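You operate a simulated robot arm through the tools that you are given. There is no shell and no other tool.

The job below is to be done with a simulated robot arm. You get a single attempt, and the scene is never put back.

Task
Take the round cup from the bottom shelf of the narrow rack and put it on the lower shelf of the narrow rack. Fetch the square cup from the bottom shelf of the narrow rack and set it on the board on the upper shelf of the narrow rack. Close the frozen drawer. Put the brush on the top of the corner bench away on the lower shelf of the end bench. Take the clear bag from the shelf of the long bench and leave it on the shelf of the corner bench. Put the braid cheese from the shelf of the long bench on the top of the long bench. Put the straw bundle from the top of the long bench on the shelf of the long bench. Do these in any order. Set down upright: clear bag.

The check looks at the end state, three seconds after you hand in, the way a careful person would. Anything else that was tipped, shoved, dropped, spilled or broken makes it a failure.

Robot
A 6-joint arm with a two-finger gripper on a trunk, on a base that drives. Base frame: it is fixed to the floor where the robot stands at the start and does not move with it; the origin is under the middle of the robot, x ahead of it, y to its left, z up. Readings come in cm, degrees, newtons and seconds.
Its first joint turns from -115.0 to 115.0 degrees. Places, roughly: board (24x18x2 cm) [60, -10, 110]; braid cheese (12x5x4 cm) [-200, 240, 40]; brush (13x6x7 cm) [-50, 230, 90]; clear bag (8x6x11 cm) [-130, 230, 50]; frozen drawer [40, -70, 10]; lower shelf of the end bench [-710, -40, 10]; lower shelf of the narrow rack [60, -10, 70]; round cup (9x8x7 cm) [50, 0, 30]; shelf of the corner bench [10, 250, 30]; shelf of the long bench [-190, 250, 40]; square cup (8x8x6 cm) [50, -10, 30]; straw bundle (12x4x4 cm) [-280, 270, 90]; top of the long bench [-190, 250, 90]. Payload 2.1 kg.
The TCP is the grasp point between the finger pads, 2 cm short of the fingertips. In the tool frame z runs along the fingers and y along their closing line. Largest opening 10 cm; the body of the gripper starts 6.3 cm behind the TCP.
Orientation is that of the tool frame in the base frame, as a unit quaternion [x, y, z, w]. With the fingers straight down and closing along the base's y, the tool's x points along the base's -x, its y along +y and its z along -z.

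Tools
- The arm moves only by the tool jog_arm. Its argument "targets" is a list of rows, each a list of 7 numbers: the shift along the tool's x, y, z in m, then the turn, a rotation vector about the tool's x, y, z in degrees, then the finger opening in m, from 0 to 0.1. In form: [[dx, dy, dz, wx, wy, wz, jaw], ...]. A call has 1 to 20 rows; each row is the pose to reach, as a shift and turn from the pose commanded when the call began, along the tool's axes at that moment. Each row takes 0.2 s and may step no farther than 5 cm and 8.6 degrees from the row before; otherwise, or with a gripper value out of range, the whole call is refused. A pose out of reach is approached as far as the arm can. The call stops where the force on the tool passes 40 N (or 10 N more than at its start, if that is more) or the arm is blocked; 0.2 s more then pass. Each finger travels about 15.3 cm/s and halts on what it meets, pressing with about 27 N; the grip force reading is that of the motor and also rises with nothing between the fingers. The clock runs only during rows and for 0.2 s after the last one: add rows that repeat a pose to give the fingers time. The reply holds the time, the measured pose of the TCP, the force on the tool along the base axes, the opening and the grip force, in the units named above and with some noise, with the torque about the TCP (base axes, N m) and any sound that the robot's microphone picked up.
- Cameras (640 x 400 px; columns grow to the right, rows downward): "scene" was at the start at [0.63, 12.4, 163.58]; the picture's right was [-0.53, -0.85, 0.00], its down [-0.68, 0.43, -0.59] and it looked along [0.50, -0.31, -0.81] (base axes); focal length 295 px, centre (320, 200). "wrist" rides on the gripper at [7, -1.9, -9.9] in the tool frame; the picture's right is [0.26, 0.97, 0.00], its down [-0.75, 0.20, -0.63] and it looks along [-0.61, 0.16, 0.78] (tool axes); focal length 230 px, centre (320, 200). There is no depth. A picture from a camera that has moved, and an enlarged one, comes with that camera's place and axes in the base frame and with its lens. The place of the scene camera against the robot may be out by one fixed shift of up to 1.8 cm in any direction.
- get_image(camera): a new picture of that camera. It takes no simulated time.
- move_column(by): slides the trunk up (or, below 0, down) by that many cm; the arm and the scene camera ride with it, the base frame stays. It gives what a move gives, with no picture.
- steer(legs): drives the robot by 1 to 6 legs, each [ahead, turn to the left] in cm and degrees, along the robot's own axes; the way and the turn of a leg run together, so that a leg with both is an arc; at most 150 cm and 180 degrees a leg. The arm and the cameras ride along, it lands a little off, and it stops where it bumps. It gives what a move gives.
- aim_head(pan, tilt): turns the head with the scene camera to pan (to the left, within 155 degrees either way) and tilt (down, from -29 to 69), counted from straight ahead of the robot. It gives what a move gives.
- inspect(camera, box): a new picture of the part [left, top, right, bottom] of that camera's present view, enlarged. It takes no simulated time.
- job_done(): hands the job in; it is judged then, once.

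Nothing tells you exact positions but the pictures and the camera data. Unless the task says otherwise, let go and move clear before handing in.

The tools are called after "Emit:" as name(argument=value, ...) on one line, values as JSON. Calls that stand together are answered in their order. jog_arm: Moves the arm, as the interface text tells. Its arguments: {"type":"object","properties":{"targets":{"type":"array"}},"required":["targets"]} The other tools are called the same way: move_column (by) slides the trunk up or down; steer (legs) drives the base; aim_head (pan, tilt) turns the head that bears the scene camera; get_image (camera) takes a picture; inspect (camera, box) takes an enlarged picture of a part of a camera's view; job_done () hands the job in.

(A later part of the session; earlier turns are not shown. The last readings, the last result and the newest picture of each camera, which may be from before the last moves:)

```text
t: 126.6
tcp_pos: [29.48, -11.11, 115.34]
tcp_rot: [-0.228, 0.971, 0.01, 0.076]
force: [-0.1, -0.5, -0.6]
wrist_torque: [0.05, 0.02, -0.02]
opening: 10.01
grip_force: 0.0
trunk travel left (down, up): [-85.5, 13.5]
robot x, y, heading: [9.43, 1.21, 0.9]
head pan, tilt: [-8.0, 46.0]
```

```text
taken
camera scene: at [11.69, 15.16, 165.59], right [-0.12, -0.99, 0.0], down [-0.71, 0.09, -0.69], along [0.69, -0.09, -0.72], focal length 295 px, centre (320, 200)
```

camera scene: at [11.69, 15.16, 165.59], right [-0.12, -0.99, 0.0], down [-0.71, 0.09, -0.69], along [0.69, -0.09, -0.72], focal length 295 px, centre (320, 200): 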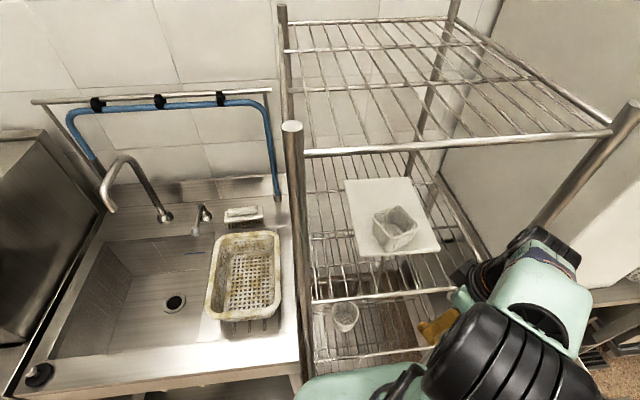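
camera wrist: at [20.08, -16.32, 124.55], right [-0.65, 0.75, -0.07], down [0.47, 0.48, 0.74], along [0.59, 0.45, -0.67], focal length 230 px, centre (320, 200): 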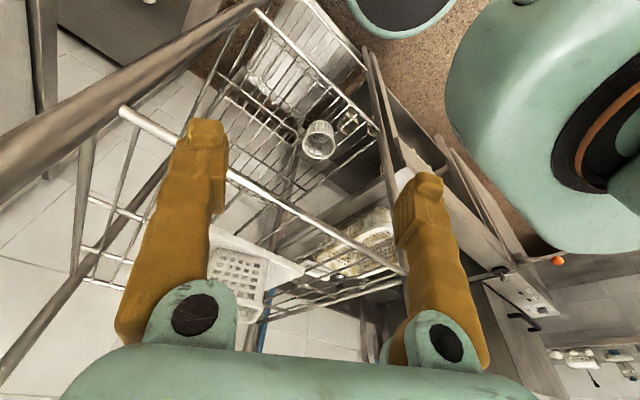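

Settled upright; cup stands on the board. The board itself may have been nudged a few cm, so I'll lower the trunk for stability, back off, and compare with my earlier views.

Emit:
move_column(by=-31)

Emit:
steer(legs=[[-9.5, 0]])

Emit:
steer(legs=[[0, -0.8]])

Emit:
aim_head(pan=-20, tilt=45)

Emit:
get_image(camera="scene")

```text
t: 129.7
tcp_pos: [29.63, -11.05, 84.22]
tcp_rot: [-0.228, 0.971, 0.01, 0.076]
force: [0.2, 0.2, 0.1]
wrist_torque: [0.0, 0.02, 0.0]
opening: 10.0
grip_force: 0.1
trunk travel left (down, up): [-54.5, 44.5]
robot x, y, heading: [10.08, 1.28, 0.9]
head pan, tilt: [-8.0, 46.0]
```

```text
t: 130.8
tcp_pos: [19.93, -11.13, 84.17]
tcp_rot: [-0.229, 0.97, 0.01, 0.077]
force: [-0.4, -0.6, -0.6]
wrist_torque: [0.02, -0.04, -0.02]
opening: 10.0
grip_force: 0.0
trunk travel left (down, up): [-54.5, 44.5]
robot x, y, heading: [-0.03, 1.17, 0.9]
head pan, tilt: [-8.0, 46.0]
```

```text
t: 131.6
tcp_pos: [19.75, -11.37, 84.24]
tcp_rot: [-0.223, 0.972, 0.01, 0.077]
force: [-0.3, 0.7, 0.5]
wrist_torque: [0.04, 0.02, -0.01]
opening: 9.99
grip_force: 0.0
trunk travel left (down, up): [-54.5, 44.5]
robot x, y, heading: [-0.07, 1.47, 0.3]
head pan, tilt: [-8.0, 46.0]
```

```text
t: 132.3
tcp_pos: [19.74, -11.3, 84.24]
tcp_rot: [-0.223, 0.972, 0.009, 0.076]
force: [0.1, -0.6, -0.8]
wrist_torque: [0.0, 0.01, -0.04]
opening: 10.0
grip_force: 0.0
trunk travel left (down, up): [-54.5, 44.5]
robot x, y, heading: [-0.28, 0.97, 0.2]
head pan, tilt: [-20.0, 45.0]
```

```text
taken
camera scene: at [1.85, 13.32, 134.72], right [-0.34, -0.94, 0.0], down [-0.67, 0.24, -0.71], along [0.67, -0.24, -0.71], focal length 295 px, centre (320, 200)
```

scene: 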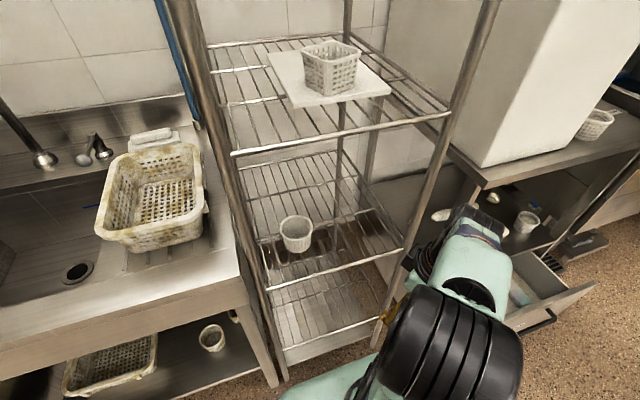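

The board has slid about 2.9 cm toward -y (cup upright on it). I'll restore it later by nudging its right edge back. First, back away from the rack and bring the tool back to vertical, and shift the robot to the right.

Emit:
steer(legs=[[-25, 0]])

Emit:
jog_arm(targets=[[0, 0, 0, 0.25, 2.2, 6.4, 0.1], [0, 0, 0, 0.5, 4.4, 12.85, 0.1], [0, 0, 0, 0.75, 6.6, 19.3, 0.1], [0, 0, 0, 1.0, 8.8, 25.7, 0.1], [0, 0, 0, 1.0, 8.8, 25.7, 0.1]])

Emit:
steer(legs=[[0, -30]])

Emit:
steer(legs=[[20, 0]])

Emit:
steer(legs=[[0, 30]])

Emit:
get_image(camera="scene")

```text
t: 134.1
tcp_pos: [-5.24, -11.5, 84.28]
tcp_rot: [-0.22, 0.972, 0.009, 0.078]
force: [0.0, 0.1, -0.1]
wrist_torque: [0.04, 0.0, -0.04]
opening: 10.01
grip_force: 0.1
trunk travel left (down, up): [-54.5, 44.5]
robot x, y, heading: [-25.1, 1.39, -0.2]
head pan, tilt: [-20.0, 45.0]
```

```text
t: 135.3
tcp_pos: [-5.1, -11.55, 84.21]
tcp_rot: [0.003, 1.0, 0.001, -0.001]
force: [0.1, 0.4, 0.2]
wrist_torque: [-0.03, -0.03, 0.02]
opening: 9.98
grip_force: 0.2
trunk travel left (down, up): [-54.5, 44.5]
robot x, y, heading: [-24.99, 0.97, -0.0]
head pan, tilt: [-20.0, 45.0]
```

```text
t: 137.2
tcp_pos: [-13.93, -19.6, 84.25]
tcp_rot: [0.258, 0.966, 0.001, 0.0]
force: [-1.4, 0.9, -0.5]
wrist_torque: [0.02, -0.01, 0.02]
opening: 9.99
grip_force: 0.1
trunk travel left (down, up): [-54.5, 44.5]
robot x, y, heading: [-24.65, 0.82, -29.8]
head pan, tilt: [-20.0, 45.0]
```

```text
t: 138.8
tcp_pos: [3.56, -29.6, 84.2]
tcp_rot: [0.257, 0.966, 0.0, 0.001]
force: [-0.5, 0.1, -0.6]
wrist_torque: [0.02, 0.02, 0.02]
opening: 10.02
grip_force: 0.1
trunk travel left (down, up): [-54.5, 44.5]
robot x, y, heading: [-7.65, -8.56, -29.6]
head pan, tilt: [-20.0, 45.0]
```

```text
t: 140.6
tcp_pos: [12.37, -21.52, 84.24]
tcp_rot: [0.001, 1.0, 0.001, 0.0]
force: [0.6, 0.5, -0.4]
wrist_torque: [-0.06, -0.02, 0.0]
opening: 10.0
grip_force: 0.1
trunk travel left (down, up): [-54.5, 44.5]
robot x, y, heading: [-7.28, -8.87, -0.2]
head pan, tilt: [-20.0, 45.0]
```

```text
taken
camera scene: at [-5.41, 3.31, 134.73], right [-0.34, -0.94, 0.0], down [-0.66, 0.24, -0.71], along [0.66, -0.24, -0.71], focal length 295 px, centre (320, 200)
```

scene: 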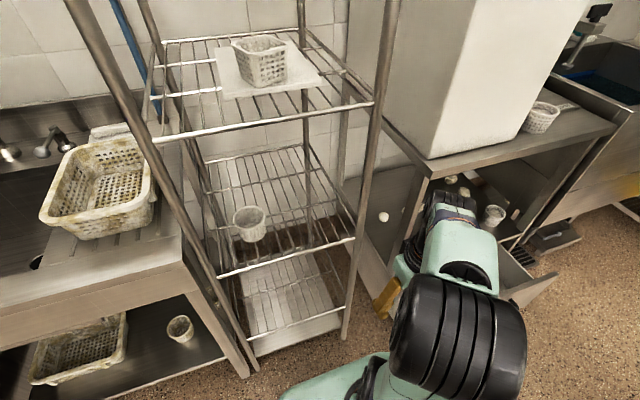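

The robot is now at y≈-9, in line with the rack's right half. I'll back up a little, close the fingers, extend the arm in a reach-up posture (low elbow), and raise the trunk to just above the upper shelf.

Emit:
steer(legs=[[-20, 0]])

Emit:
jog_arm(targets=[[-0.035, 0.004, -0.009, 0, 0, 0, 0.06], [-0.07, 0.008, -0.018, 0, 0, 0, 0.03], [-0.105, 0.012, -0.027, 0, 0, 0, 0.0], [-0.14, 0.016, -0.036, 0, 0, 0, 0.0], [-0.175, 0.02, -0.045, 0, 0, 0, 0.0], [-0.203, 0.021, -0.053, 0, 0, 0, 0.0], [-0.203, 0.021, -0.053, 0, 0, 0, 0.0]])

Emit:
move_column(by=24)

Emit:
aim_head(pan=-8, tilt=35)

Emit:
get_image(camera="scene")

Emit:
get_image(camera="wrist")

```text
t: 142.2
tcp_pos: [-6.99, -21.48, 84.39]
tcp_rot: [0.001, 1.0, 0.0, 0.001]
force: [-0.8, 0.2, 0.7]
wrist_torque: [0.0, -0.04, -0.02]
opening: 10.0
grip_force: 0.0
trunk travel left (down, up): [-54.5, 44.5]
robot x, y, heading: [-26.86, -9.05, -0.2]
head pan, tilt: [-20.0, 45.0]
```

```text
t: 143.8
tcp_pos: [13.25, -19.35, 89.45]
tcp_rot: [0.002, 1.0, 0.002, -0.001]
force: [-0.6, 0.1, -0.4]
wrist_torque: [-0.03, -0.02, 0.01]
opening: 0.0
grip_force: 26.8
trunk travel left (down, up): [-54.5, 44.5]
robot x, y, heading: [-27.09, -8.5, -0.2]
head pan, tilt: [-20.0, 45.0]
```

```text
t: 146.3
tcp_pos: [13.32, -19.34, 113.42]
tcp_rot: [0.002, 1.0, 0.001, 0.0]
force: [0.8, -0.2, 0.3]
wrist_torque: [0.01, -0.01, 0.03]
opening: 0.0
grip_force: 27.2
trunk travel left (down, up): [-78.5, 20.5]
robot x, y, heading: [-27.03, -8.94, -0.0]
head pan, tilt: [-20.0, 45.0]
```

```text
t: 147.1
tcp_pos: [13.35, -19.2, 113.41]
tcp_rot: [0.0, 1.0, 0.002, 0.0]
force: [-0.6, 0.0, 0.2]
wrist_torque: [0.01, 0.03, 0.0]
opening: 0.0
grip_force: 27.5
trunk travel left (down, up): [-78.5, 20.5]
robot x, y, heading: [-26.79, -8.88, 0.0]
head pan, tilt: [-8.0, 35.0]
```

```text
taken
camera scene: at [-23.76, 4.86, 160.2], right [-0.14, -0.99, 0.0], down [-0.57, 0.08, -0.82], along [0.81, -0.12, -0.57], focal length 295 px, centre (320, 200)
```

scene: 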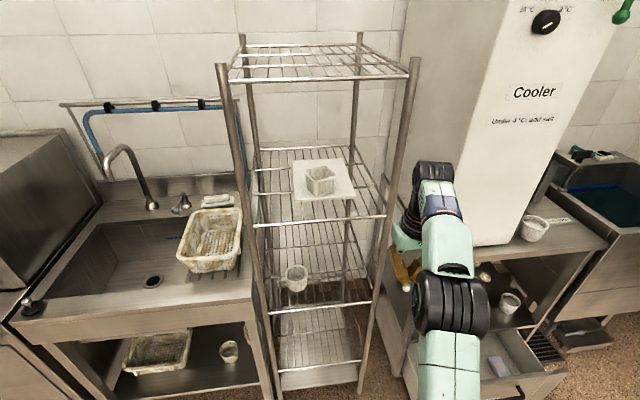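

```text
taken
camera wrist: at [6.19, -21.1, 123.44], right [-0.25, 0.97, 0.0], down [0.75, 0.2, 0.63], along [0.61, 0.16, -0.78], focal length 230 px, centre (320, 200)
```

wrist: 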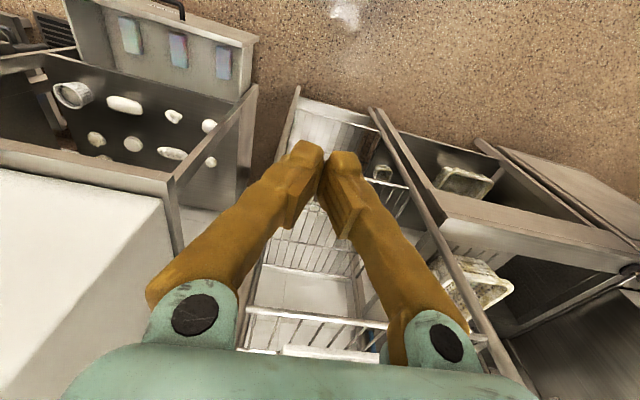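

The lane must avoid the right post: I'll enter at y≈-16 with tips just above the board, then shift right inside the rack. Adjusting the arm and driving in stepwise.

Emit:
jog_arm(targets=[[0, 0.017, -0.004, 0, 0, 0, 0.0], [0, 0.033, -0.008, 0, 0, 0, 0.0], [0, 0.033, -0.008, 0, 0, 0, 0.0]])

Emit:
steer(legs=[[17, 0]])

Emit:
get_image(camera="scene")

Emit:
get_image(camera="wrist")

```text
t: 147.8
tcp_pos: [13.35, -16.14, 114.18]
tcp_rot: [0.001, 1.0, 0.002, 0.0]
force: [-0.3, -0.4, 0.2]
wrist_torque: [-0.02, -0.02, -0.01]
opening: 0.0
grip_force: 27.3
trunk travel left (down, up): [-78.5, 20.5]
robot x, y, heading: [-27.06, -8.85, 0.1]
head pan, tilt: [-8.0, 35.0]
```

```text
t: 149.3
tcp_pos: [29.89, -16.0, 114.18]
tcp_rot: [0.001, 1.0, 0.001, 0.001]
force: [-0.6, -0.7, -0.1]
wrist_torque: [0.02, -0.04, -0.04]
opening: 0.0
grip_force: 26.8
trunk travel left (down, up): [-78.5, 20.5]
robot x, y, heading: [-10.17, -8.73, -0.2]
head pan, tilt: [-8.0, 35.0]
```

```text
taken
camera scene: at [-7.37, 4.86, 160.22], right [-0.14, -0.99, 0.0], down [-0.57, 0.08, -0.82], along [0.81, -0.11, -0.57], focal length 295 px, centre (320, 200)
```

scene: 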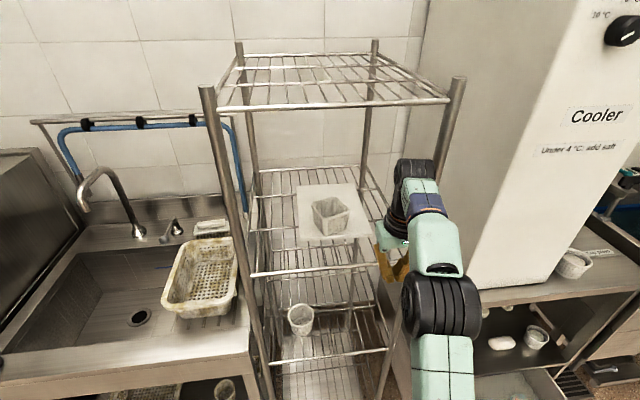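

```text
taken
camera wrist: at [22.81, -17.89, 124.18], right [-0.26, 0.97, 0.0], down [0.75, 0.2, 0.63], along [0.61, 0.16, -0.78], focal length 230 px, centre (320, 200)
```

wrist: 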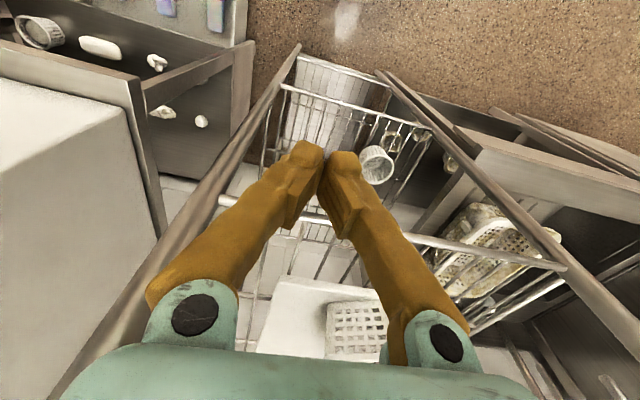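

Right edge of the board is at y≈-16.1 to -16.7, and the post's inner face at ≈-23.7: there's room. Continuing in.

Emit:
steer(legs=[[12, 0]])

Emit:
get_image(camera="wrist")

Emit:
get_image(camera="scene")

```text
t: 150.6
tcp_pos: [42.09, -16.09, 114.22]
tcp_rot: [0.002, 1.0, 0.001, 0.002]
force: [0.0, -0.1, 0.4]
wrist_torque: [0.06, -0.04, -0.05]
opening: 0.0
grip_force: 27.2
trunk travel left (down, up): [-78.5, 20.5]
robot x, y, heading: [1.9, -9.09, -0.2]
head pan, tilt: [-8.0, 35.0]
```

```text
taken
camera wrist: at [34.97, -17.93, 124.19], right [-0.26, 0.97, 0.0], down [0.75, 0.2, 0.63], along [0.61, 0.16, -0.78], focal length 230 px, centre (320, 200)
```

wrist: 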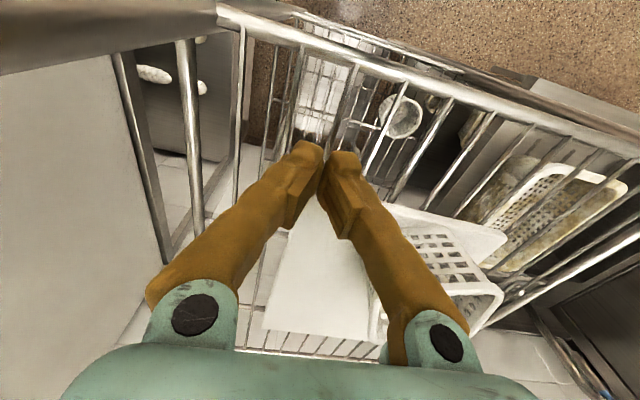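

```text
taken
camera scene: at [4.8, 4.85, 160.22], right [-0.14, -0.99, 0.0], down [-0.57, 0.08, -0.82], along [0.81, -0.11, -0.57], focal length 295 px, centre (320, 200)
```

scene: 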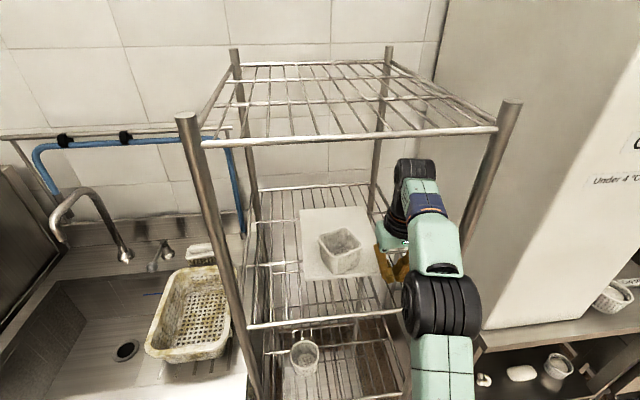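

Emit:
steer(legs=[[11, 0]])

Emit:
get_image(camera="wrist")

Emit:
get_image(camera="scene")

```text
t: 151.8
tcp_pos: [52.8, -16.13, 114.32]
tcp_rot: [0.001, 1.0, 0.001, 0.001]
force: [-0.5, -0.2, -0.4]
wrist_torque: [0.02, -0.05, 0.0]
opening: 0.0
grip_force: 27.4
trunk travel left (down, up): [-78.5, 20.5]
robot x, y, heading: [13.11, -8.91, -0.1]
head pan, tilt: [-8.0, 35.0]
```

```text
taken
camera wrist: at [45.75, -17.93, 124.28], right [-0.26, 0.97, 0.0], down [0.75, 0.2, 0.63], along [0.61, 0.16, -0.77], focal length 230 px, centre (320, 200)
```

wrist: 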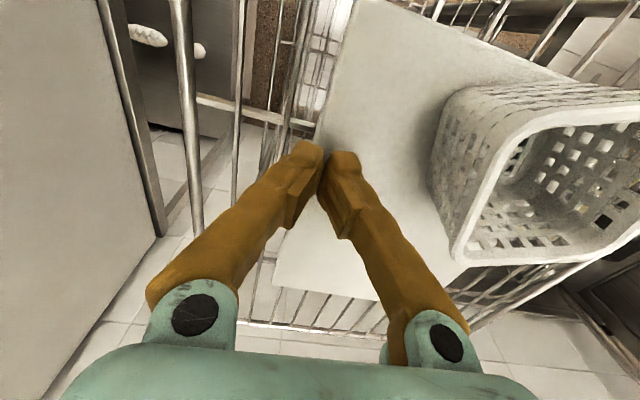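

```text
taken
camera scene: at [15.49, 4.85, 160.23], right [-0.14, -0.99, 0.0], down [-0.56, 0.08, -0.82], along [0.81, -0.11, -0.57], focal length 295 px, centre (320, 200)
```

scene: 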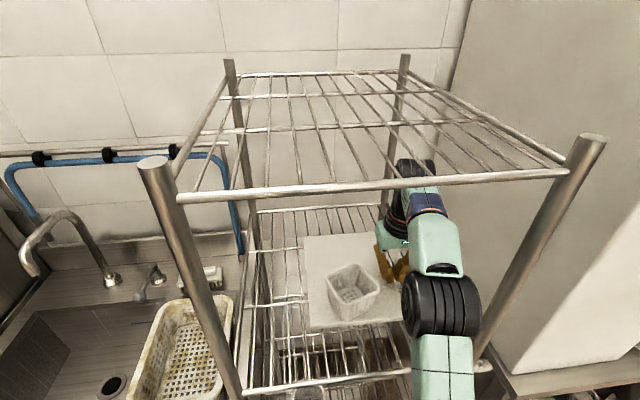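

All clear, no lean. Board's right edge is at y≈-16.7; target ≈-13.8. I'll step right, lower beside the board, then push it left.

Emit:
jog_arm(targets=[[0, -0.012, 0, 0, 0, 0, 0.0], [0, -0.024, 0, 0, 0, 0, 0.0], [0, -0.036, 0, 0, 0, 0, 0.0], [0, -0.036, 0, 0, 0, 0, 0.0], [0, -0.036, 0.008, 0, 0, 0, 0.0], [0, -0.036, 0.016, 0, 0, 0, 0.0], [0, -0.036, 0.024, 0, 0, 0, 0.0], [0, -0.036, 0.024, 0, 0, 0, 0.0]])

Emit:
get_image(camera="wrist")

```text
t: 153.6
tcp_pos: [53.21, -19.68, 111.76]
tcp_rot: [0.002, 1.0, 0.0, 0.001]
force: [-0.2, 0.1, -0.5]
wrist_torque: [-0.02, 0.0, 0.01]
opening: 0.0
grip_force: 27.1
trunk travel left (down, up): [-78.5, 20.5]
robot x, y, heading: [13.18, -8.9, -0.3]
head pan, tilt: [-8.0, 35.0]
```

```text
taken
camera wrist: at [46.15, -21.46, 121.64], right [-0.26, 0.97, 0.0], down [0.75, 0.2, 0.63], along [0.61, 0.16, -0.78], focal length 230 px, centre (320, 200)
```

wrist: 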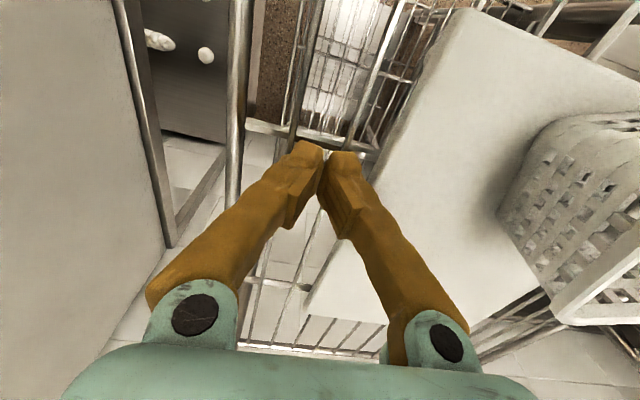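

Emit:
jog_arm(targets=[[0, 0.006, 0, 0, 0, 0, 0.0], [0, 0.012, 0, 0, 0, 0, 0.0], [0, 0.018, 0, 0, 0, 0, 0.0], [0, 0.024, 0, 0, 0, 0, 0.0], [0, 0.024, 0, 0, 0, 0, 0.0]])

Emit:
get_image(camera="wrist")

Emit:
get_image(camera="scene")

```text
t: 154.8
tcp_pos: [53.16, -17.24, 111.75]
tcp_rot: [0.0, 1.0, 0.002, 0.001]
force: [0.1, -1.1, 1.3]
wrist_torque: [0.0, 0.01, 0.0]
opening: 0.0
grip_force: 26.9
trunk travel left (down, up): [-78.5, 20.5]
robot x, y, heading: [13.33, -9.14, 0.1]
head pan, tilt: [-8.0, 35.0]
```

```text
taken
camera wrist: at [46.15, -19.06, 121.71], right [-0.26, 0.97, 0.0], down [0.75, 0.2, 0.63], along [0.61, 0.16, -0.78], focal length 230 px, centre (320, 200)
```

wrist: 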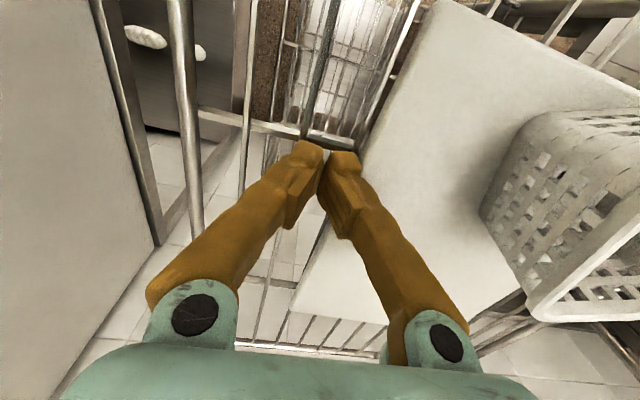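

```text
taken
camera scene: at [16.06, 4.78, 160.22], right [-0.14, -0.99, 0.0], down [-0.57, 0.08, -0.82], along [0.81, -0.11, -0.57], focal length 295 px, centre (320, 200)
```

scene: 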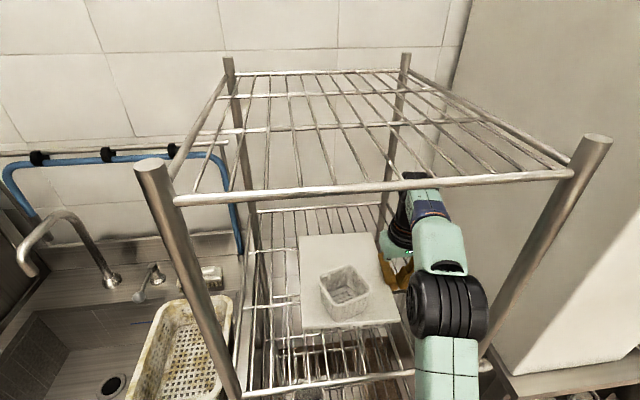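

The board has moved ~0.9 cm with slight rotation, so I'll shift the push point deeper (x≈57) for the rest.

Emit:
jog_arm(targets=[[0, -0.006, 0, 0, 0, 0, 0.0], [-0.013, -0.01, 0, 0, 0, 0, 0.0], [-0.026, -0.01, 0, 0, 0, 0, 0.0], [-0.04, -0.01, 0, 0, 0, 0, 0.0], [-0.04, -0.01, 0, 0, 0, 0, 0.0]])

Emit:
get_image(camera="wrist")

```text
t: 156.1
tcp_pos: [55.86, -18.37, 111.54]
tcp_rot: [0.004, 1.0, -0.002, 0.006]
force: [-3.8, -4.8, 15.5]
wrist_torque: [-0.1, 0.16, 0.14]
opening: 0.02
grip_force: 29.7
out of reach, approached as far as the arm can: row 4, 5
trunk travel left (down, up): [-78.5, 20.5]
robot x, y, heading: [13.08, -8.94, -0.1]
head pan, tilt: [-8.0, 35.0]
stopped in row 5: the force on the tool passed its limit at 41 N (the readings are from after the stop); the commanded pose is now the measured one
```

```text
taken
camera wrist: at [48.55, -20.05, 121.51], right [-0.25, 0.97, -0.01], down [0.74, 0.2, 0.64], along [0.62, 0.16, -0.77], focal length 230 px, centre (320, 200)
```

wrist: 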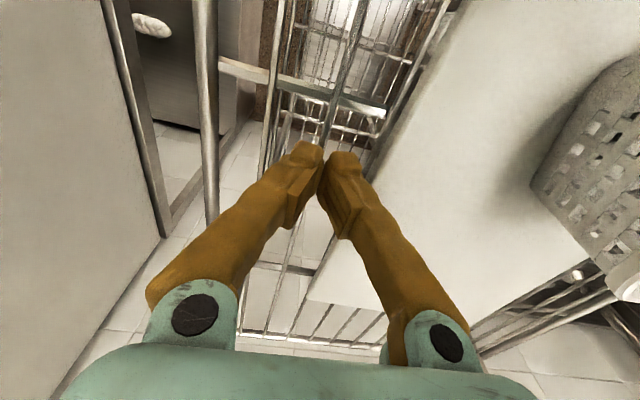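

Reach limit hit and tips touched the shelf; raising 0.6 cm and easing back to x≈55.3.

Emit:
jog_arm(targets=[[0.003, 0, -0.005, 0, 0, 0, 0.0], [0.006, 0, -0.008, 0, 0, 0, 0.0], [0.006, 0, -0.008, 0, 0, 0, 0.0]])

```text
t: 156.9
tcp_pos: [55.55, -18.27, 112.16]
tcp_rot: [0.003, 1.0, 0.0, 0.003]
force: [0.6, -0.6, -0.6]
wrist_torque: [-0.04, 0.01, -0.02]
opening: 0.01
grip_force: 29.4
trunk travel left (down, up): [-78.5, 20.5]
robot x, y, heading: [13.09, -9.13, 0.3]
head pan, tilt: [-8.0, 35.0]
```

Emit:
jog_arm(targets=[[0, 0.006, 0, 0, 0, 0, 0.0], [0, 0.012, 0, 0, 0, 0, 0.0], [0, 0.017, 0, 0, 0, 0, 0.0], [0, 0.021, 0, 0, 0, 0, 0.0], [0, 0.025, 0, 0, 0, 0, 0.0], [0, 0.025, 0, 0, 0, 0, 0.0]])

Emit:
get_image(camera="wrist")

Emit:
get_image(camera="scene")

```text
t: 158.3
tcp_pos: [55.45, -15.7, 111.97]
tcp_rot: [0.002, 1.0, 0.0, 0.004]
force: [-1.2, -1.9, 0.4]
wrist_torque: [0.02, 0.0, 0.0]
opening: 0.0
grip_force: 29.6
trunk travel left (down, up): [-78.5, 20.5]
robot x, y, heading: [12.94, -8.37, 0.0]
head pan, tilt: [-8.0, 35.0]
```

```text
taken
camera wrist: at [48.38, -17.45, 122.02], right [-0.25, 0.97, 0.0], down [0.75, 0.2, 0.63], along [0.61, 0.16, -0.77], focal length 230 px, centre (320, 200)
```

wrist: 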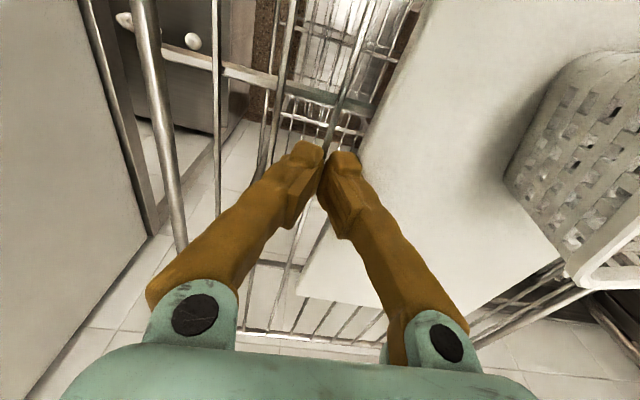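

```text
taken
camera scene: at [16.09, 4.75, 160.21], right [-0.14, -0.99, 0.0], down [-0.57, 0.08, -0.82], along [0.81, -0.11, -0.57], focal length 295 px, centre (320, 200)
```

scene: 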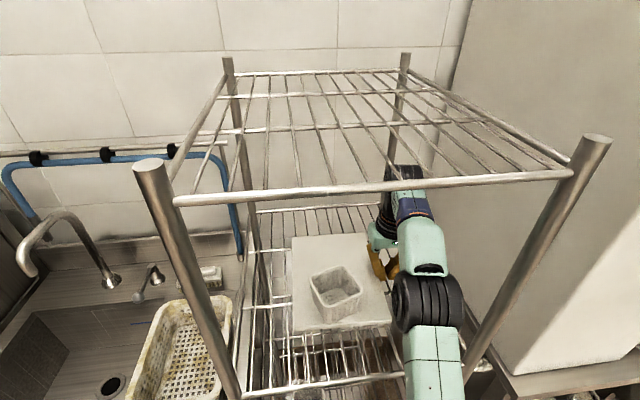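

The board is back to within ~0.5 cm of its original place. Retreating: move right 1 cm, up 2.6 cm, then drive straight back.

Emit:
jog_arm(targets=[[0, -0.006, 0, 0, 0, 0, 0.0], [0, -0.01, 0, 0, 0, 0, 0.0], [0, -0.01, -0.01, 0, 0, 0, 0.0], [0, -0.01, -0.02, 0, 0, 0, 0.0], [0, -0.01, -0.026, 0, 0, 0, 0.0], [0, -0.01, -0.026, 0, 0, 0, 0.0]])

Emit:
steer(legs=[[-14, 0]])

Emit:
get_image(camera="wrist")

Emit:
steer(legs=[[-24, 0]])

Emit:
get_image(camera="scene")

```text
t: 159.7
tcp_pos: [54.83, -16.49, 114.38]
tcp_rot: [0.003, 1.0, -0.001, 0.003]
force: [0.2, 0.7, -0.6]
wrist_torque: [0.02, -0.01, -0.03]
opening: 0.0
grip_force: 29.5
out of reach, approached as far as the arm can: row 4, 5, 6
trunk travel left (down, up): [-78.5, 20.5]
robot x, y, heading: [13.46, -9.09, 0.1]
head pan, tilt: [-8.0, 35.0]
```

```text
t: 161.0
tcp_pos: [40.38, -16.53, 114.42]
tcp_rot: [0.003, 1.0, -0.001, 0.003]
force: [0.2, -0.1, -0.2]
wrist_torque: [0.0, -0.03, -0.03]
opening: 0.02
grip_force: 29.4
trunk travel left (down, up): [-78.5, 20.5]
robot x, y, heading: [-1.56, -8.91, -0.2]
head pan, tilt: [-8.0, 35.0]
```

```text
taken
camera wrist: at [33.31, -18.29, 124.27], right [-0.25, 0.97, 0.0], down [0.75, 0.2, 0.63], along [0.61, 0.16, -0.77], focal length 230 px, centre (320, 200)
```

wrist: 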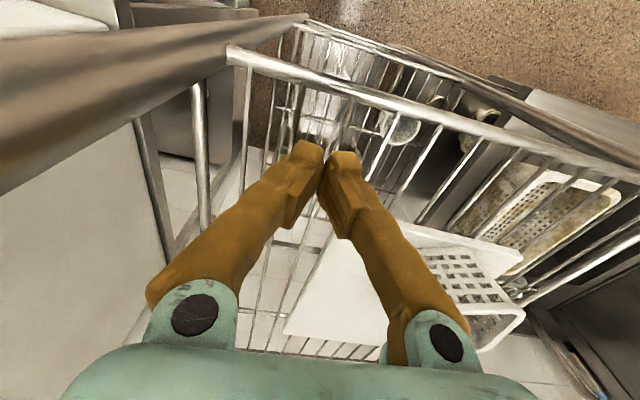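

```text
t: 162.8
tcp_pos: [15.8, -16.55, 114.35]
tcp_rot: [0.006, 1.0, -0.001, 0.002]
force: [-0.6, 0.1, 0.3]
wrist_torque: [-0.02, 0.0, 0.01]
opening: 0.0
grip_force: 29.7
trunk travel left (down, up): [-78.5, 20.5]
robot x, y, heading: [-26.24, -8.76, -0.4]
head pan, tilt: [-8.0, 35.0]
```

```text
taken
camera scene: at [-22.67, 4.98, 160.2], right [-0.15, -0.99, 0.0], down [-0.57, 0.09, -0.82], along [0.81, -0.12, -0.57], focal length 295 px, centre (320, 200)
```

scene: 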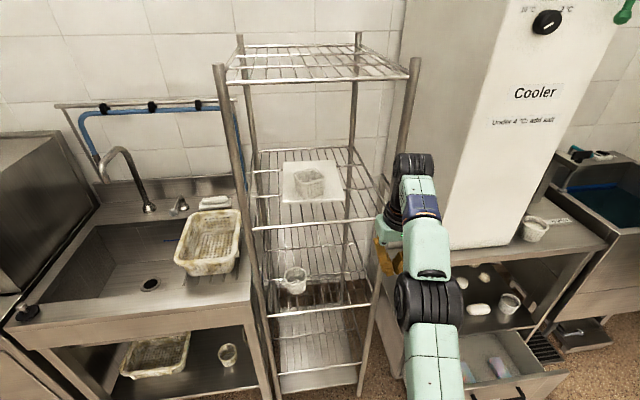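

Both cups are placed. Next: the frozen drawer. I'll lower the trunk and look at the drawer from here.

Emit:
move_column(by=-40)

Emit:
aim_head(pan=-45, tilt=38)

Emit:
get_image(camera="scene")

Emit:
move_column(by=-30)

Emit:
get_image(camera="scene")

```text
t: 166.6
tcp_pos: [15.74, -16.67, 74.24]
tcp_rot: [0.006, 1.0, -0.001, 0.002]
force: [-0.2, 0.0, 0.4]
wrist_torque: [0.03, 0.01, -0.01]
opening: 0.0
grip_force: 29.6
trunk travel left (down, up): [-38.5, 60.5]
robot x, y, heading: [-25.89, -8.75, -0.4]
head pan, tilt: [-8.0, 35.0]
```

```text
t: 167.7
tcp_pos: [15.79, -16.68, 74.39]
tcp_rot: [0.007, 1.0, 0.0, 0.002]
force: [-0.5, 0.6, 0.4]
wrist_torque: [-0.02, 0.02, -0.01]
opening: 0.01
grip_force: 29.0
trunk travel left (down, up): [-38.5, 60.5]
robot x, y, heading: [-25.54, -8.96, -0.4]
head pan, tilt: [-45.0, 38.0]
```

```text
taken
camera scene: at [-25.43, 0.13, 119.75], right [-0.71, -0.7, 0.0], down [-0.43, 0.44, -0.79], along [0.55, -0.56, -0.62], focal length 295 px, centre (320, 200)
```

scene: 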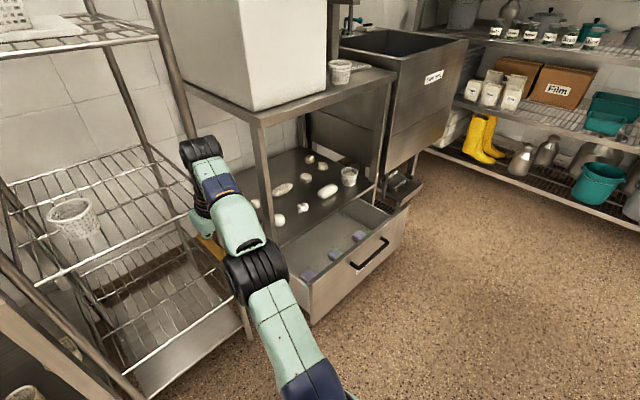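

```text
t: 170.7
tcp_pos: [15.71, -16.67, 44.43]
tcp_rot: [0.006, 1.0, -0.001, 0.003]
force: [0.6, 0.4, 0.4]
wrist_torque: [0.0, -0.03, 0.0]
opening: 0.0
grip_force: 29.6
trunk travel left (down, up): [-8.5, 90.5]
robot x, y, heading: [-25.91, -8.52, -0.3]
head pan, tilt: [-45.0, 38.0]
```

```text
taken
camera scene: at [-25.44, 0.12, 89.75], right [-0.71, -0.7, 0.0], down [-0.43, 0.44, -0.79], along [0.55, -0.56, -0.62], focal length 295 px, centre (320, 200)
```

scene: 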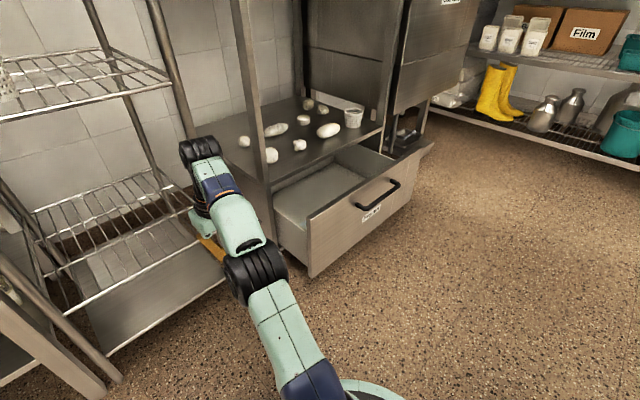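

Emit:
inspect(camera="scene", box=[250, 120, 450, 290])

Emit:
steer(legs=[[-12, 0], [0, -50]])

Emit:
aim_head(pan=0, tilt=38)

Emit:
get_image(camera="scene")

Emit:
get_image(camera="wrist")

```text
2.35 times, centred on (350, 205) of scene
camera zoom: at [-25.44, 0.12, 89.75], right [-0.71, -0.7, 0.0], down [-0.43, 0.44, -0.79], along [0.55, -0.56, -0.62], focal length 694 px, centre (249, 188)
```

zoom: 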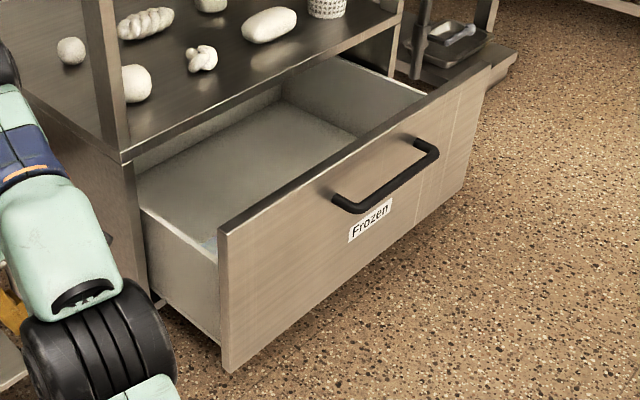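

```text
t: 174.2
tcp_pos: [-18.0, -45.95, 44.35]
tcp_rot: [0.435, 0.9, -0.003, 0.002]
force: [-0.5, 0.3, -0.2]
wrist_torque: [0.0, 0.03, -0.05]
opening: 0.0
grip_force: 29.4
trunk travel left (down, up): [-8.5, 90.5]
robot x, y, heading: [-38.25, -8.93, -51.5]
head pan, tilt: [-45.0, 38.0]
```

```text
t: 175.3
tcp_pos: [-18.1, -46.02, 44.35]
tcp_rot: [0.434, 0.901, -0.002, 0.001]
force: [0.3, -0.8, 0.9]
wrist_torque: [-0.03, -0.01, 0.03]
opening: 0.0
grip_force: 29.1
trunk travel left (down, up): [-8.5, 90.5]
robot x, y, heading: [-38.27, -8.25, -51.4]
head pan, tilt: [0.0, 38.0]
```

```text
taken
camera scene: at [-25.21, -0.96, 89.75], right [-0.78, -0.62, 0.0], down [-0.38, 0.48, -0.79], along [0.49, -0.62, -0.62], focal length 295 px, centre (320, 200)
```

scene: 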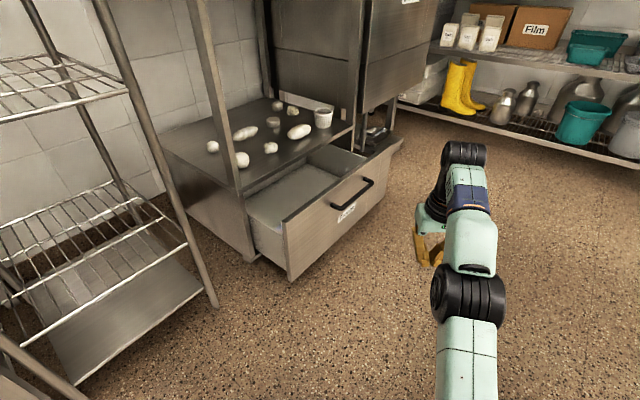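

```text
taken
camera wrist: at [-23.95, -41.59, 54.3], right [0.6, 0.8, 0.0], down [0.62, -0.46, 0.63], along [0.51, -0.38, -0.77], focal length 230 px, centre (320, 200)
```

wrist: 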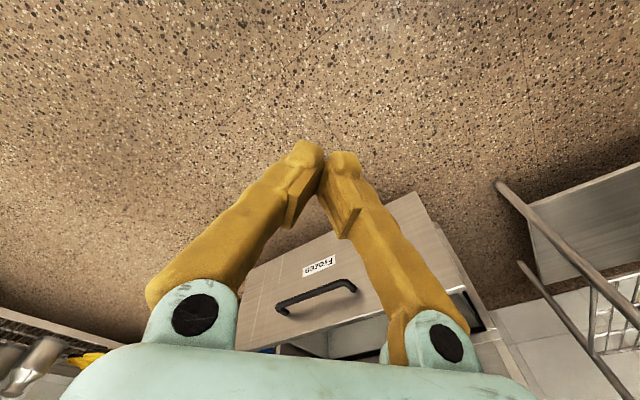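

Drawer front panel: x≈18.5, y from -105 to -42, z 8–35, handle at (16, -73, 28). I'll drive to face it squarely at y≈-73.

Emit:
steer(legs=[[0, -38.5], [64, 0], [0, 90]])

Emit:
aim_head(pan=0, tilt=45)

Emit:
get_image(camera="scene")

Emit:
get_image(camera="wrist")

```text
t: 184.5
tcp_pos: [4.7, -77.94, 44.36]
tcp_rot: [-0.019, 1.0, -0.001, 0.003]
force: [0.5, 0.4, 0.0]
wrist_torque: [0.03, -0.01, 0.01]
opening: 0.0
grip_force: 29.5
trunk travel left (down, up): [-8.5, 90.5]
robot x, y, heading: [-37.12, -71.76, 2.2]
head pan, tilt: [0.0, 38.0]
```

```text
t: 185.2
tcp_pos: [4.77, -77.87, 44.39]
tcp_rot: [-0.018, 1.0, -0.001, 0.003]
force: [-0.3, -0.5, -0.6]
wrist_torque: [0.03, -0.02, 0.01]
opening: 0.02
grip_force: 29.3
trunk travel left (down, up): [-8.5, 90.5]
robot x, y, heading: [-37.26, -71.92, 2.2]
head pan, tilt: [0.0, 45.0]
```

```text
taken
camera scene: at [-35.53, -56.96, 88.73], right [0.04, -1.0, 0.0], down [-0.71, -0.03, -0.71], along [0.71, 0.03, -0.71], focal length 295 px, centre (320, 200)
```

scene: 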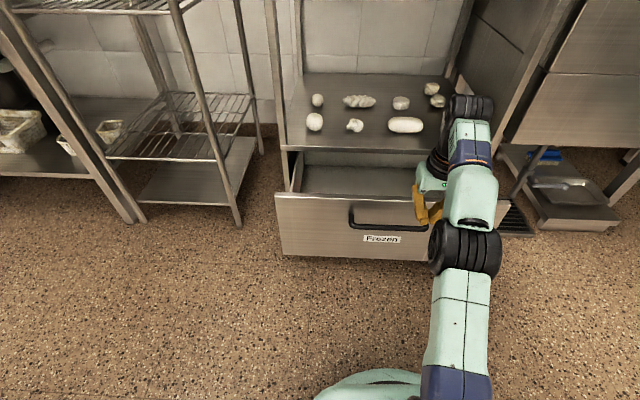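

```text
taken
camera wrist: at [-2.42, -79.95, 54.3], right [-0.29, 0.96, 0.0], down [0.74, 0.23, 0.63], along [0.61, 0.18, -0.77], focal length 230 px, centre (320, 200)
```

wrist: 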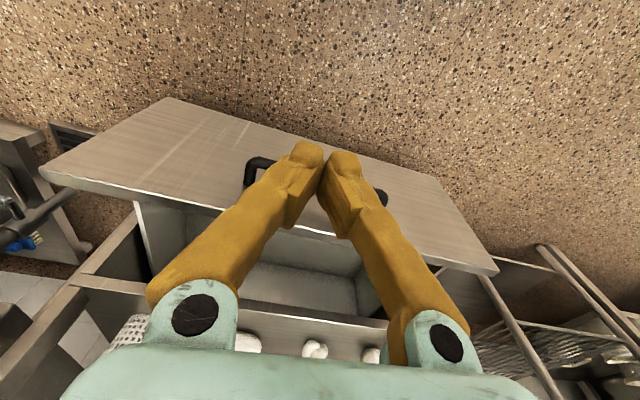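

I'll square up, centre the gripper in y, and tilt the closed fingers 45° forward so that the fingertips lead.

Emit:
steer(legs=[[0, -2.2]])

Emit:
jog_arm(targets=[[0, 0.01, 0, 0, -7.5, 0, 0.0], [0, 0.02, 0, 0, -15, 0, 0.0], [0, 0.03, 0, 0, -22.5, 0, 0.0], [0, 0.04, 0, 0, -30, 0, 0.0], [0, 0.05, 0, 0, -37.5, 0, 0.0], [0, 0.062, 0, 0, -45, 0, 0.0], [0, 0.062, 0, 0, -45, 0, 0.0]])

Emit:
move_column(by=-7)

Emit:
get_image(camera="scene")

```text
t: 186.0
tcp_pos: [4.4, -79.48, 44.44]
tcp_rot: [0.0, 1.0, 0.0, 0.003]
force: [0.0, 0.3, -0.7]
wrist_torque: [0.04, -0.01, 0.01]
opening: 0.0
grip_force: 29.2
trunk travel left (down, up): [-8.5, 90.5]
robot x, y, heading: [-37.59, -71.79, 0.1]
head pan, tilt: [0.0, 45.0]
```

```text
t: 187.6
tcp_pos: [4.46, -73.31, 44.54]
tcp_rot: [0.001, 0.922, -0.002, 0.386]
force: [-0.4, 0.0, -0.3]
wrist_torque: [-0.01, -0.02, 0.0]
opening: 0.0
grip_force: 29.9
trunk travel left (down, up): [-8.5, 90.5]
robot x, y, heading: [-37.72, -71.73, 0.2]
head pan, tilt: [0.0, 45.0]
```

```text
t: 188.7
tcp_pos: [4.46, -73.33, 37.5]
tcp_rot: [0.0, 0.923, -0.001, 0.385]
force: [-0.9, 1.1, 0.5]
wrist_torque: [-0.01, 0.0, 0.05]
opening: 0.0
grip_force: 29.8
trunk travel left (down, up): [-1.5, 97.5]
robot x, y, heading: [-37.66, -71.84, 0.1]
head pan, tilt: [0.0, 45.0]
```

```text
taken
camera scene: at [-35.01, -57.03, 81.72], right [0.0, -1.0, 0.0], down [-0.71, 0.0, -0.71], along [0.71, 0.0, -0.71], focal length 295 px, centre (320, 200)
```

scene: 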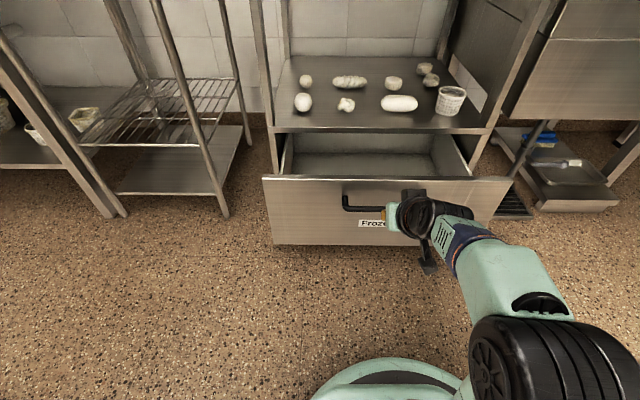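

Now lower the tilted gripper to z≈20 in front of the panel.

Emit:
jog_arm(targets=[[0.031, 0, 0.031, 0, 0, 0, 0.0], [0.062, 0, 0.062, 0, 0, 0, 0.0], [0.093, 0, 0.093, 0, 0, 0, 0.0], [0.124, 0, 0.123, 0, 0, 0, 0.0], [0.124, 0, 0.123, 0, 0, 0, 0.0]])

Emit:
get_image(camera="scene")

Emit:
get_image(camera="wrist")

```text
t: 189.9
tcp_pos: [4.87, -73.64, 19.91]
tcp_rot: [0.0, 0.923, 0.0, 0.385]
force: [-0.8, 0.2, 0.1]
wrist_torque: [0.05, 0.01, -0.02]
opening: 0.01
grip_force: 29.1
out of reach, approached as far as the arm can: row 1, 2
trunk travel left (down, up): [-1.5, 97.5]
robot x, y, heading: [-37.75, -71.72, 0.2]
head pan, tilt: [0.0, 45.0]
```

```text
taken
camera scene: at [-35.01, -57.03, 81.73], right [0.0, -1.0, 0.0], down [-0.71, 0.0, -0.71], along [0.71, 0.0, -0.71], focal length 295 px, centre (320, 200)
```

scene: 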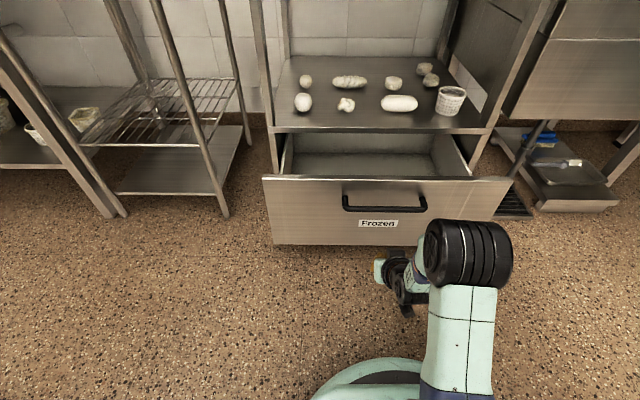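

```text
taken
camera wrist: at [-7.2, -75.44, 22.01], right [-0.18, 0.97, -0.18], down [0.08, 0.2, 0.98], along [0.98, 0.16, -0.11], focal length 230 px, centre (320, 200)
```

wrist: 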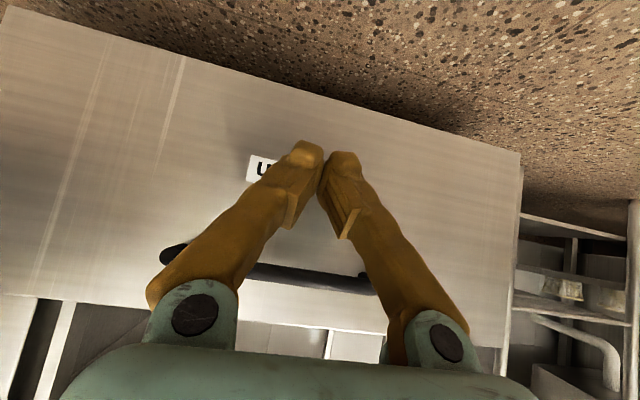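

Fingertips are ~12 cm short of the panel, below the handle. Driving ahead to contact and pushing.

Emit:
steer(legs=[[14, 0]])

Emit:
get_image(camera="scene")

```text
t: 191.2
tcp_pos: [19.04, -73.66, 19.91]
tcp_rot: [0.001, 0.922, -0.001, 0.386]
force: [0.4, -0.4, -0.2]
wrist_torque: [0.03, -0.02, -0.02]
opening: 0.0
grip_force: 29.3
trunk travel left (down, up): [-1.5, 97.5]
robot x, y, heading: [-23.33, -71.88, 0.1]
head pan, tilt: [0.0, 45.0]
```

```text
taken
camera scene: at [-20.85, -57.0, 81.72], right [0.0, -1.0, 0.0], down [-0.71, 0.0, -0.71], along [0.71, 0.0, -0.71], focal length 295 px, centre (320, 200)
```

scene: 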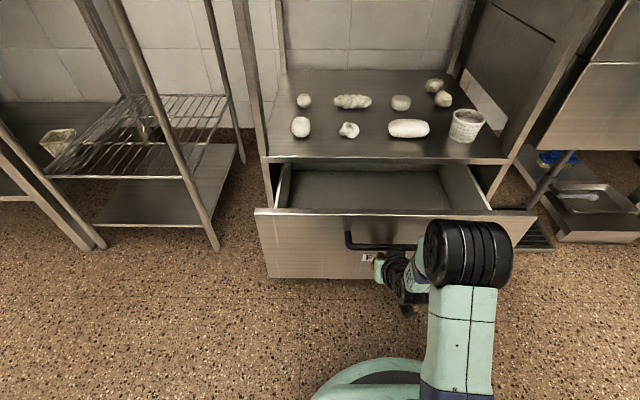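

Emit:
steer(legs=[[6, 0]])

Emit:
get_image(camera="scene")

```text
t: 192.2
tcp_pos: [24.95, -73.83, 19.94]
tcp_rot: [0.002, 0.923, -0.001, 0.386]
force: [-0.2, 0.5, 0.2]
wrist_torque: [0.02, 0.03, 0.01]
opening: 0.0
grip_force: 29.5
trunk travel left (down, up): [-1.5, 97.5]
robot x, y, heading: [-17.16, -72.06, -0.1]
head pan, tilt: [0.0, 45.0]
```

```text
taken
camera scene: at [-14.78, -57.01, 81.72], right [0.0, -1.0, 0.0], down [-0.71, 0.0, -0.71], along [0.71, 0.0, -0.71], focal length 295 px, centre (320, 200)
```

scene: 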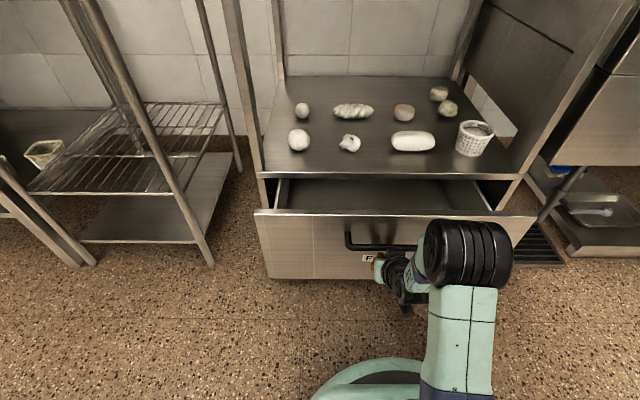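

The panel moves along with the fingertips easily. Continuing the push, last part with force-sensing arm motion.

Emit:
steer(legs=[[7, 0]])

Emit:
get_image(camera="scene")

```text
t: 193.2
tcp_pos: [32.06, -73.81, 19.99]
tcp_rot: [0.003, 0.923, -0.002, 0.385]
force: [-0.3, -0.2, 0.1]
wrist_torque: [0.0, 0.03, -0.01]
opening: 0.01
grip_force: 28.8
trunk travel left (down, up): [-1.5, 97.5]
robot x, y, heading: [-10.43, -71.64, -0.1]
head pan, tilt: [0.0, 45.0]
```

```text
taken
camera scene: at [-7.68, -57.03, 81.72], right [0.0, -1.0, 0.0], down [-0.71, 0.0, -0.71], along [0.71, 0.0, -0.71], focal length 295 px, centre (320, 200)
```

scene: 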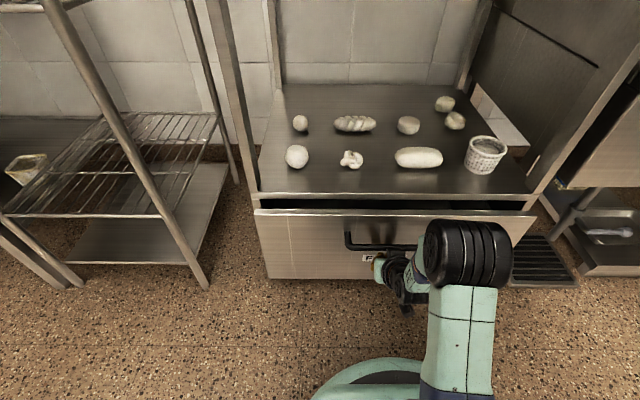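

Emit:
jog_arm(targets=[[-0.007, 0, 0.007, 0, 0, 0, 0.0], [-0.014, 0, 0.014, 0, 0, 0, 0.0], [-0.021, 0, 0.021, 0, 0, 0, 0.0], [-0.028, 0, 0.028, 0, 0, 0, 0.0], [-0.035, 0, 0.035, 0, 0, 0, 0.0], [-0.042, 0, 0.042, 0, 0, 0, 0.0], [-0.042, 0, 0.042, 0, 0, 0, 0.0]])

Emit:
get_image(camera="scene")

```text
t: 194.0
tcp_pos: [34.5, -73.78, 19.69]
tcp_rot: [0.002, 0.926, -0.001, 0.379]
force: [-9.1, 0.9, 4.8]
wrist_torque: [-0.03, -0.08, -0.08]
opening: 0.01
grip_force: 29.3
trunk travel left (down, up): [-1.5, 97.5]
robot x, y, heading: [-10.04, -71.49, 0.0]
head pan, tilt: [0.0, 45.0]
stopped in row 4: the force on the tool passed its limit at 58 N (the readings are from after the stop); the commanded pose is now the measured one
```

```text
taken
camera scene: at [-7.81, -57.02, 81.73], right [0.0, -1.0, 0.0], down [-0.71, 0.0, -0.71], along [0.71, 0.0, -0.71], focal length 295 px, centre (320, 200)
```

scene: 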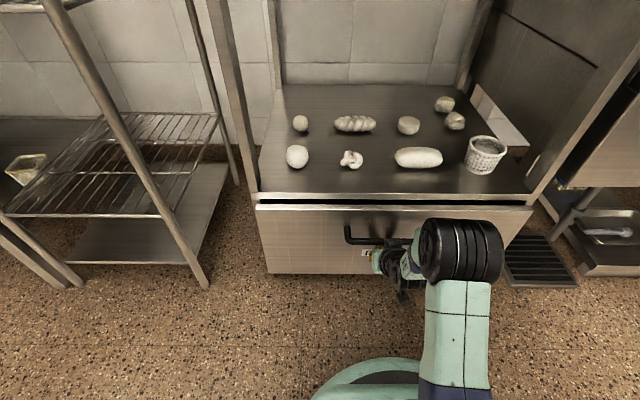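

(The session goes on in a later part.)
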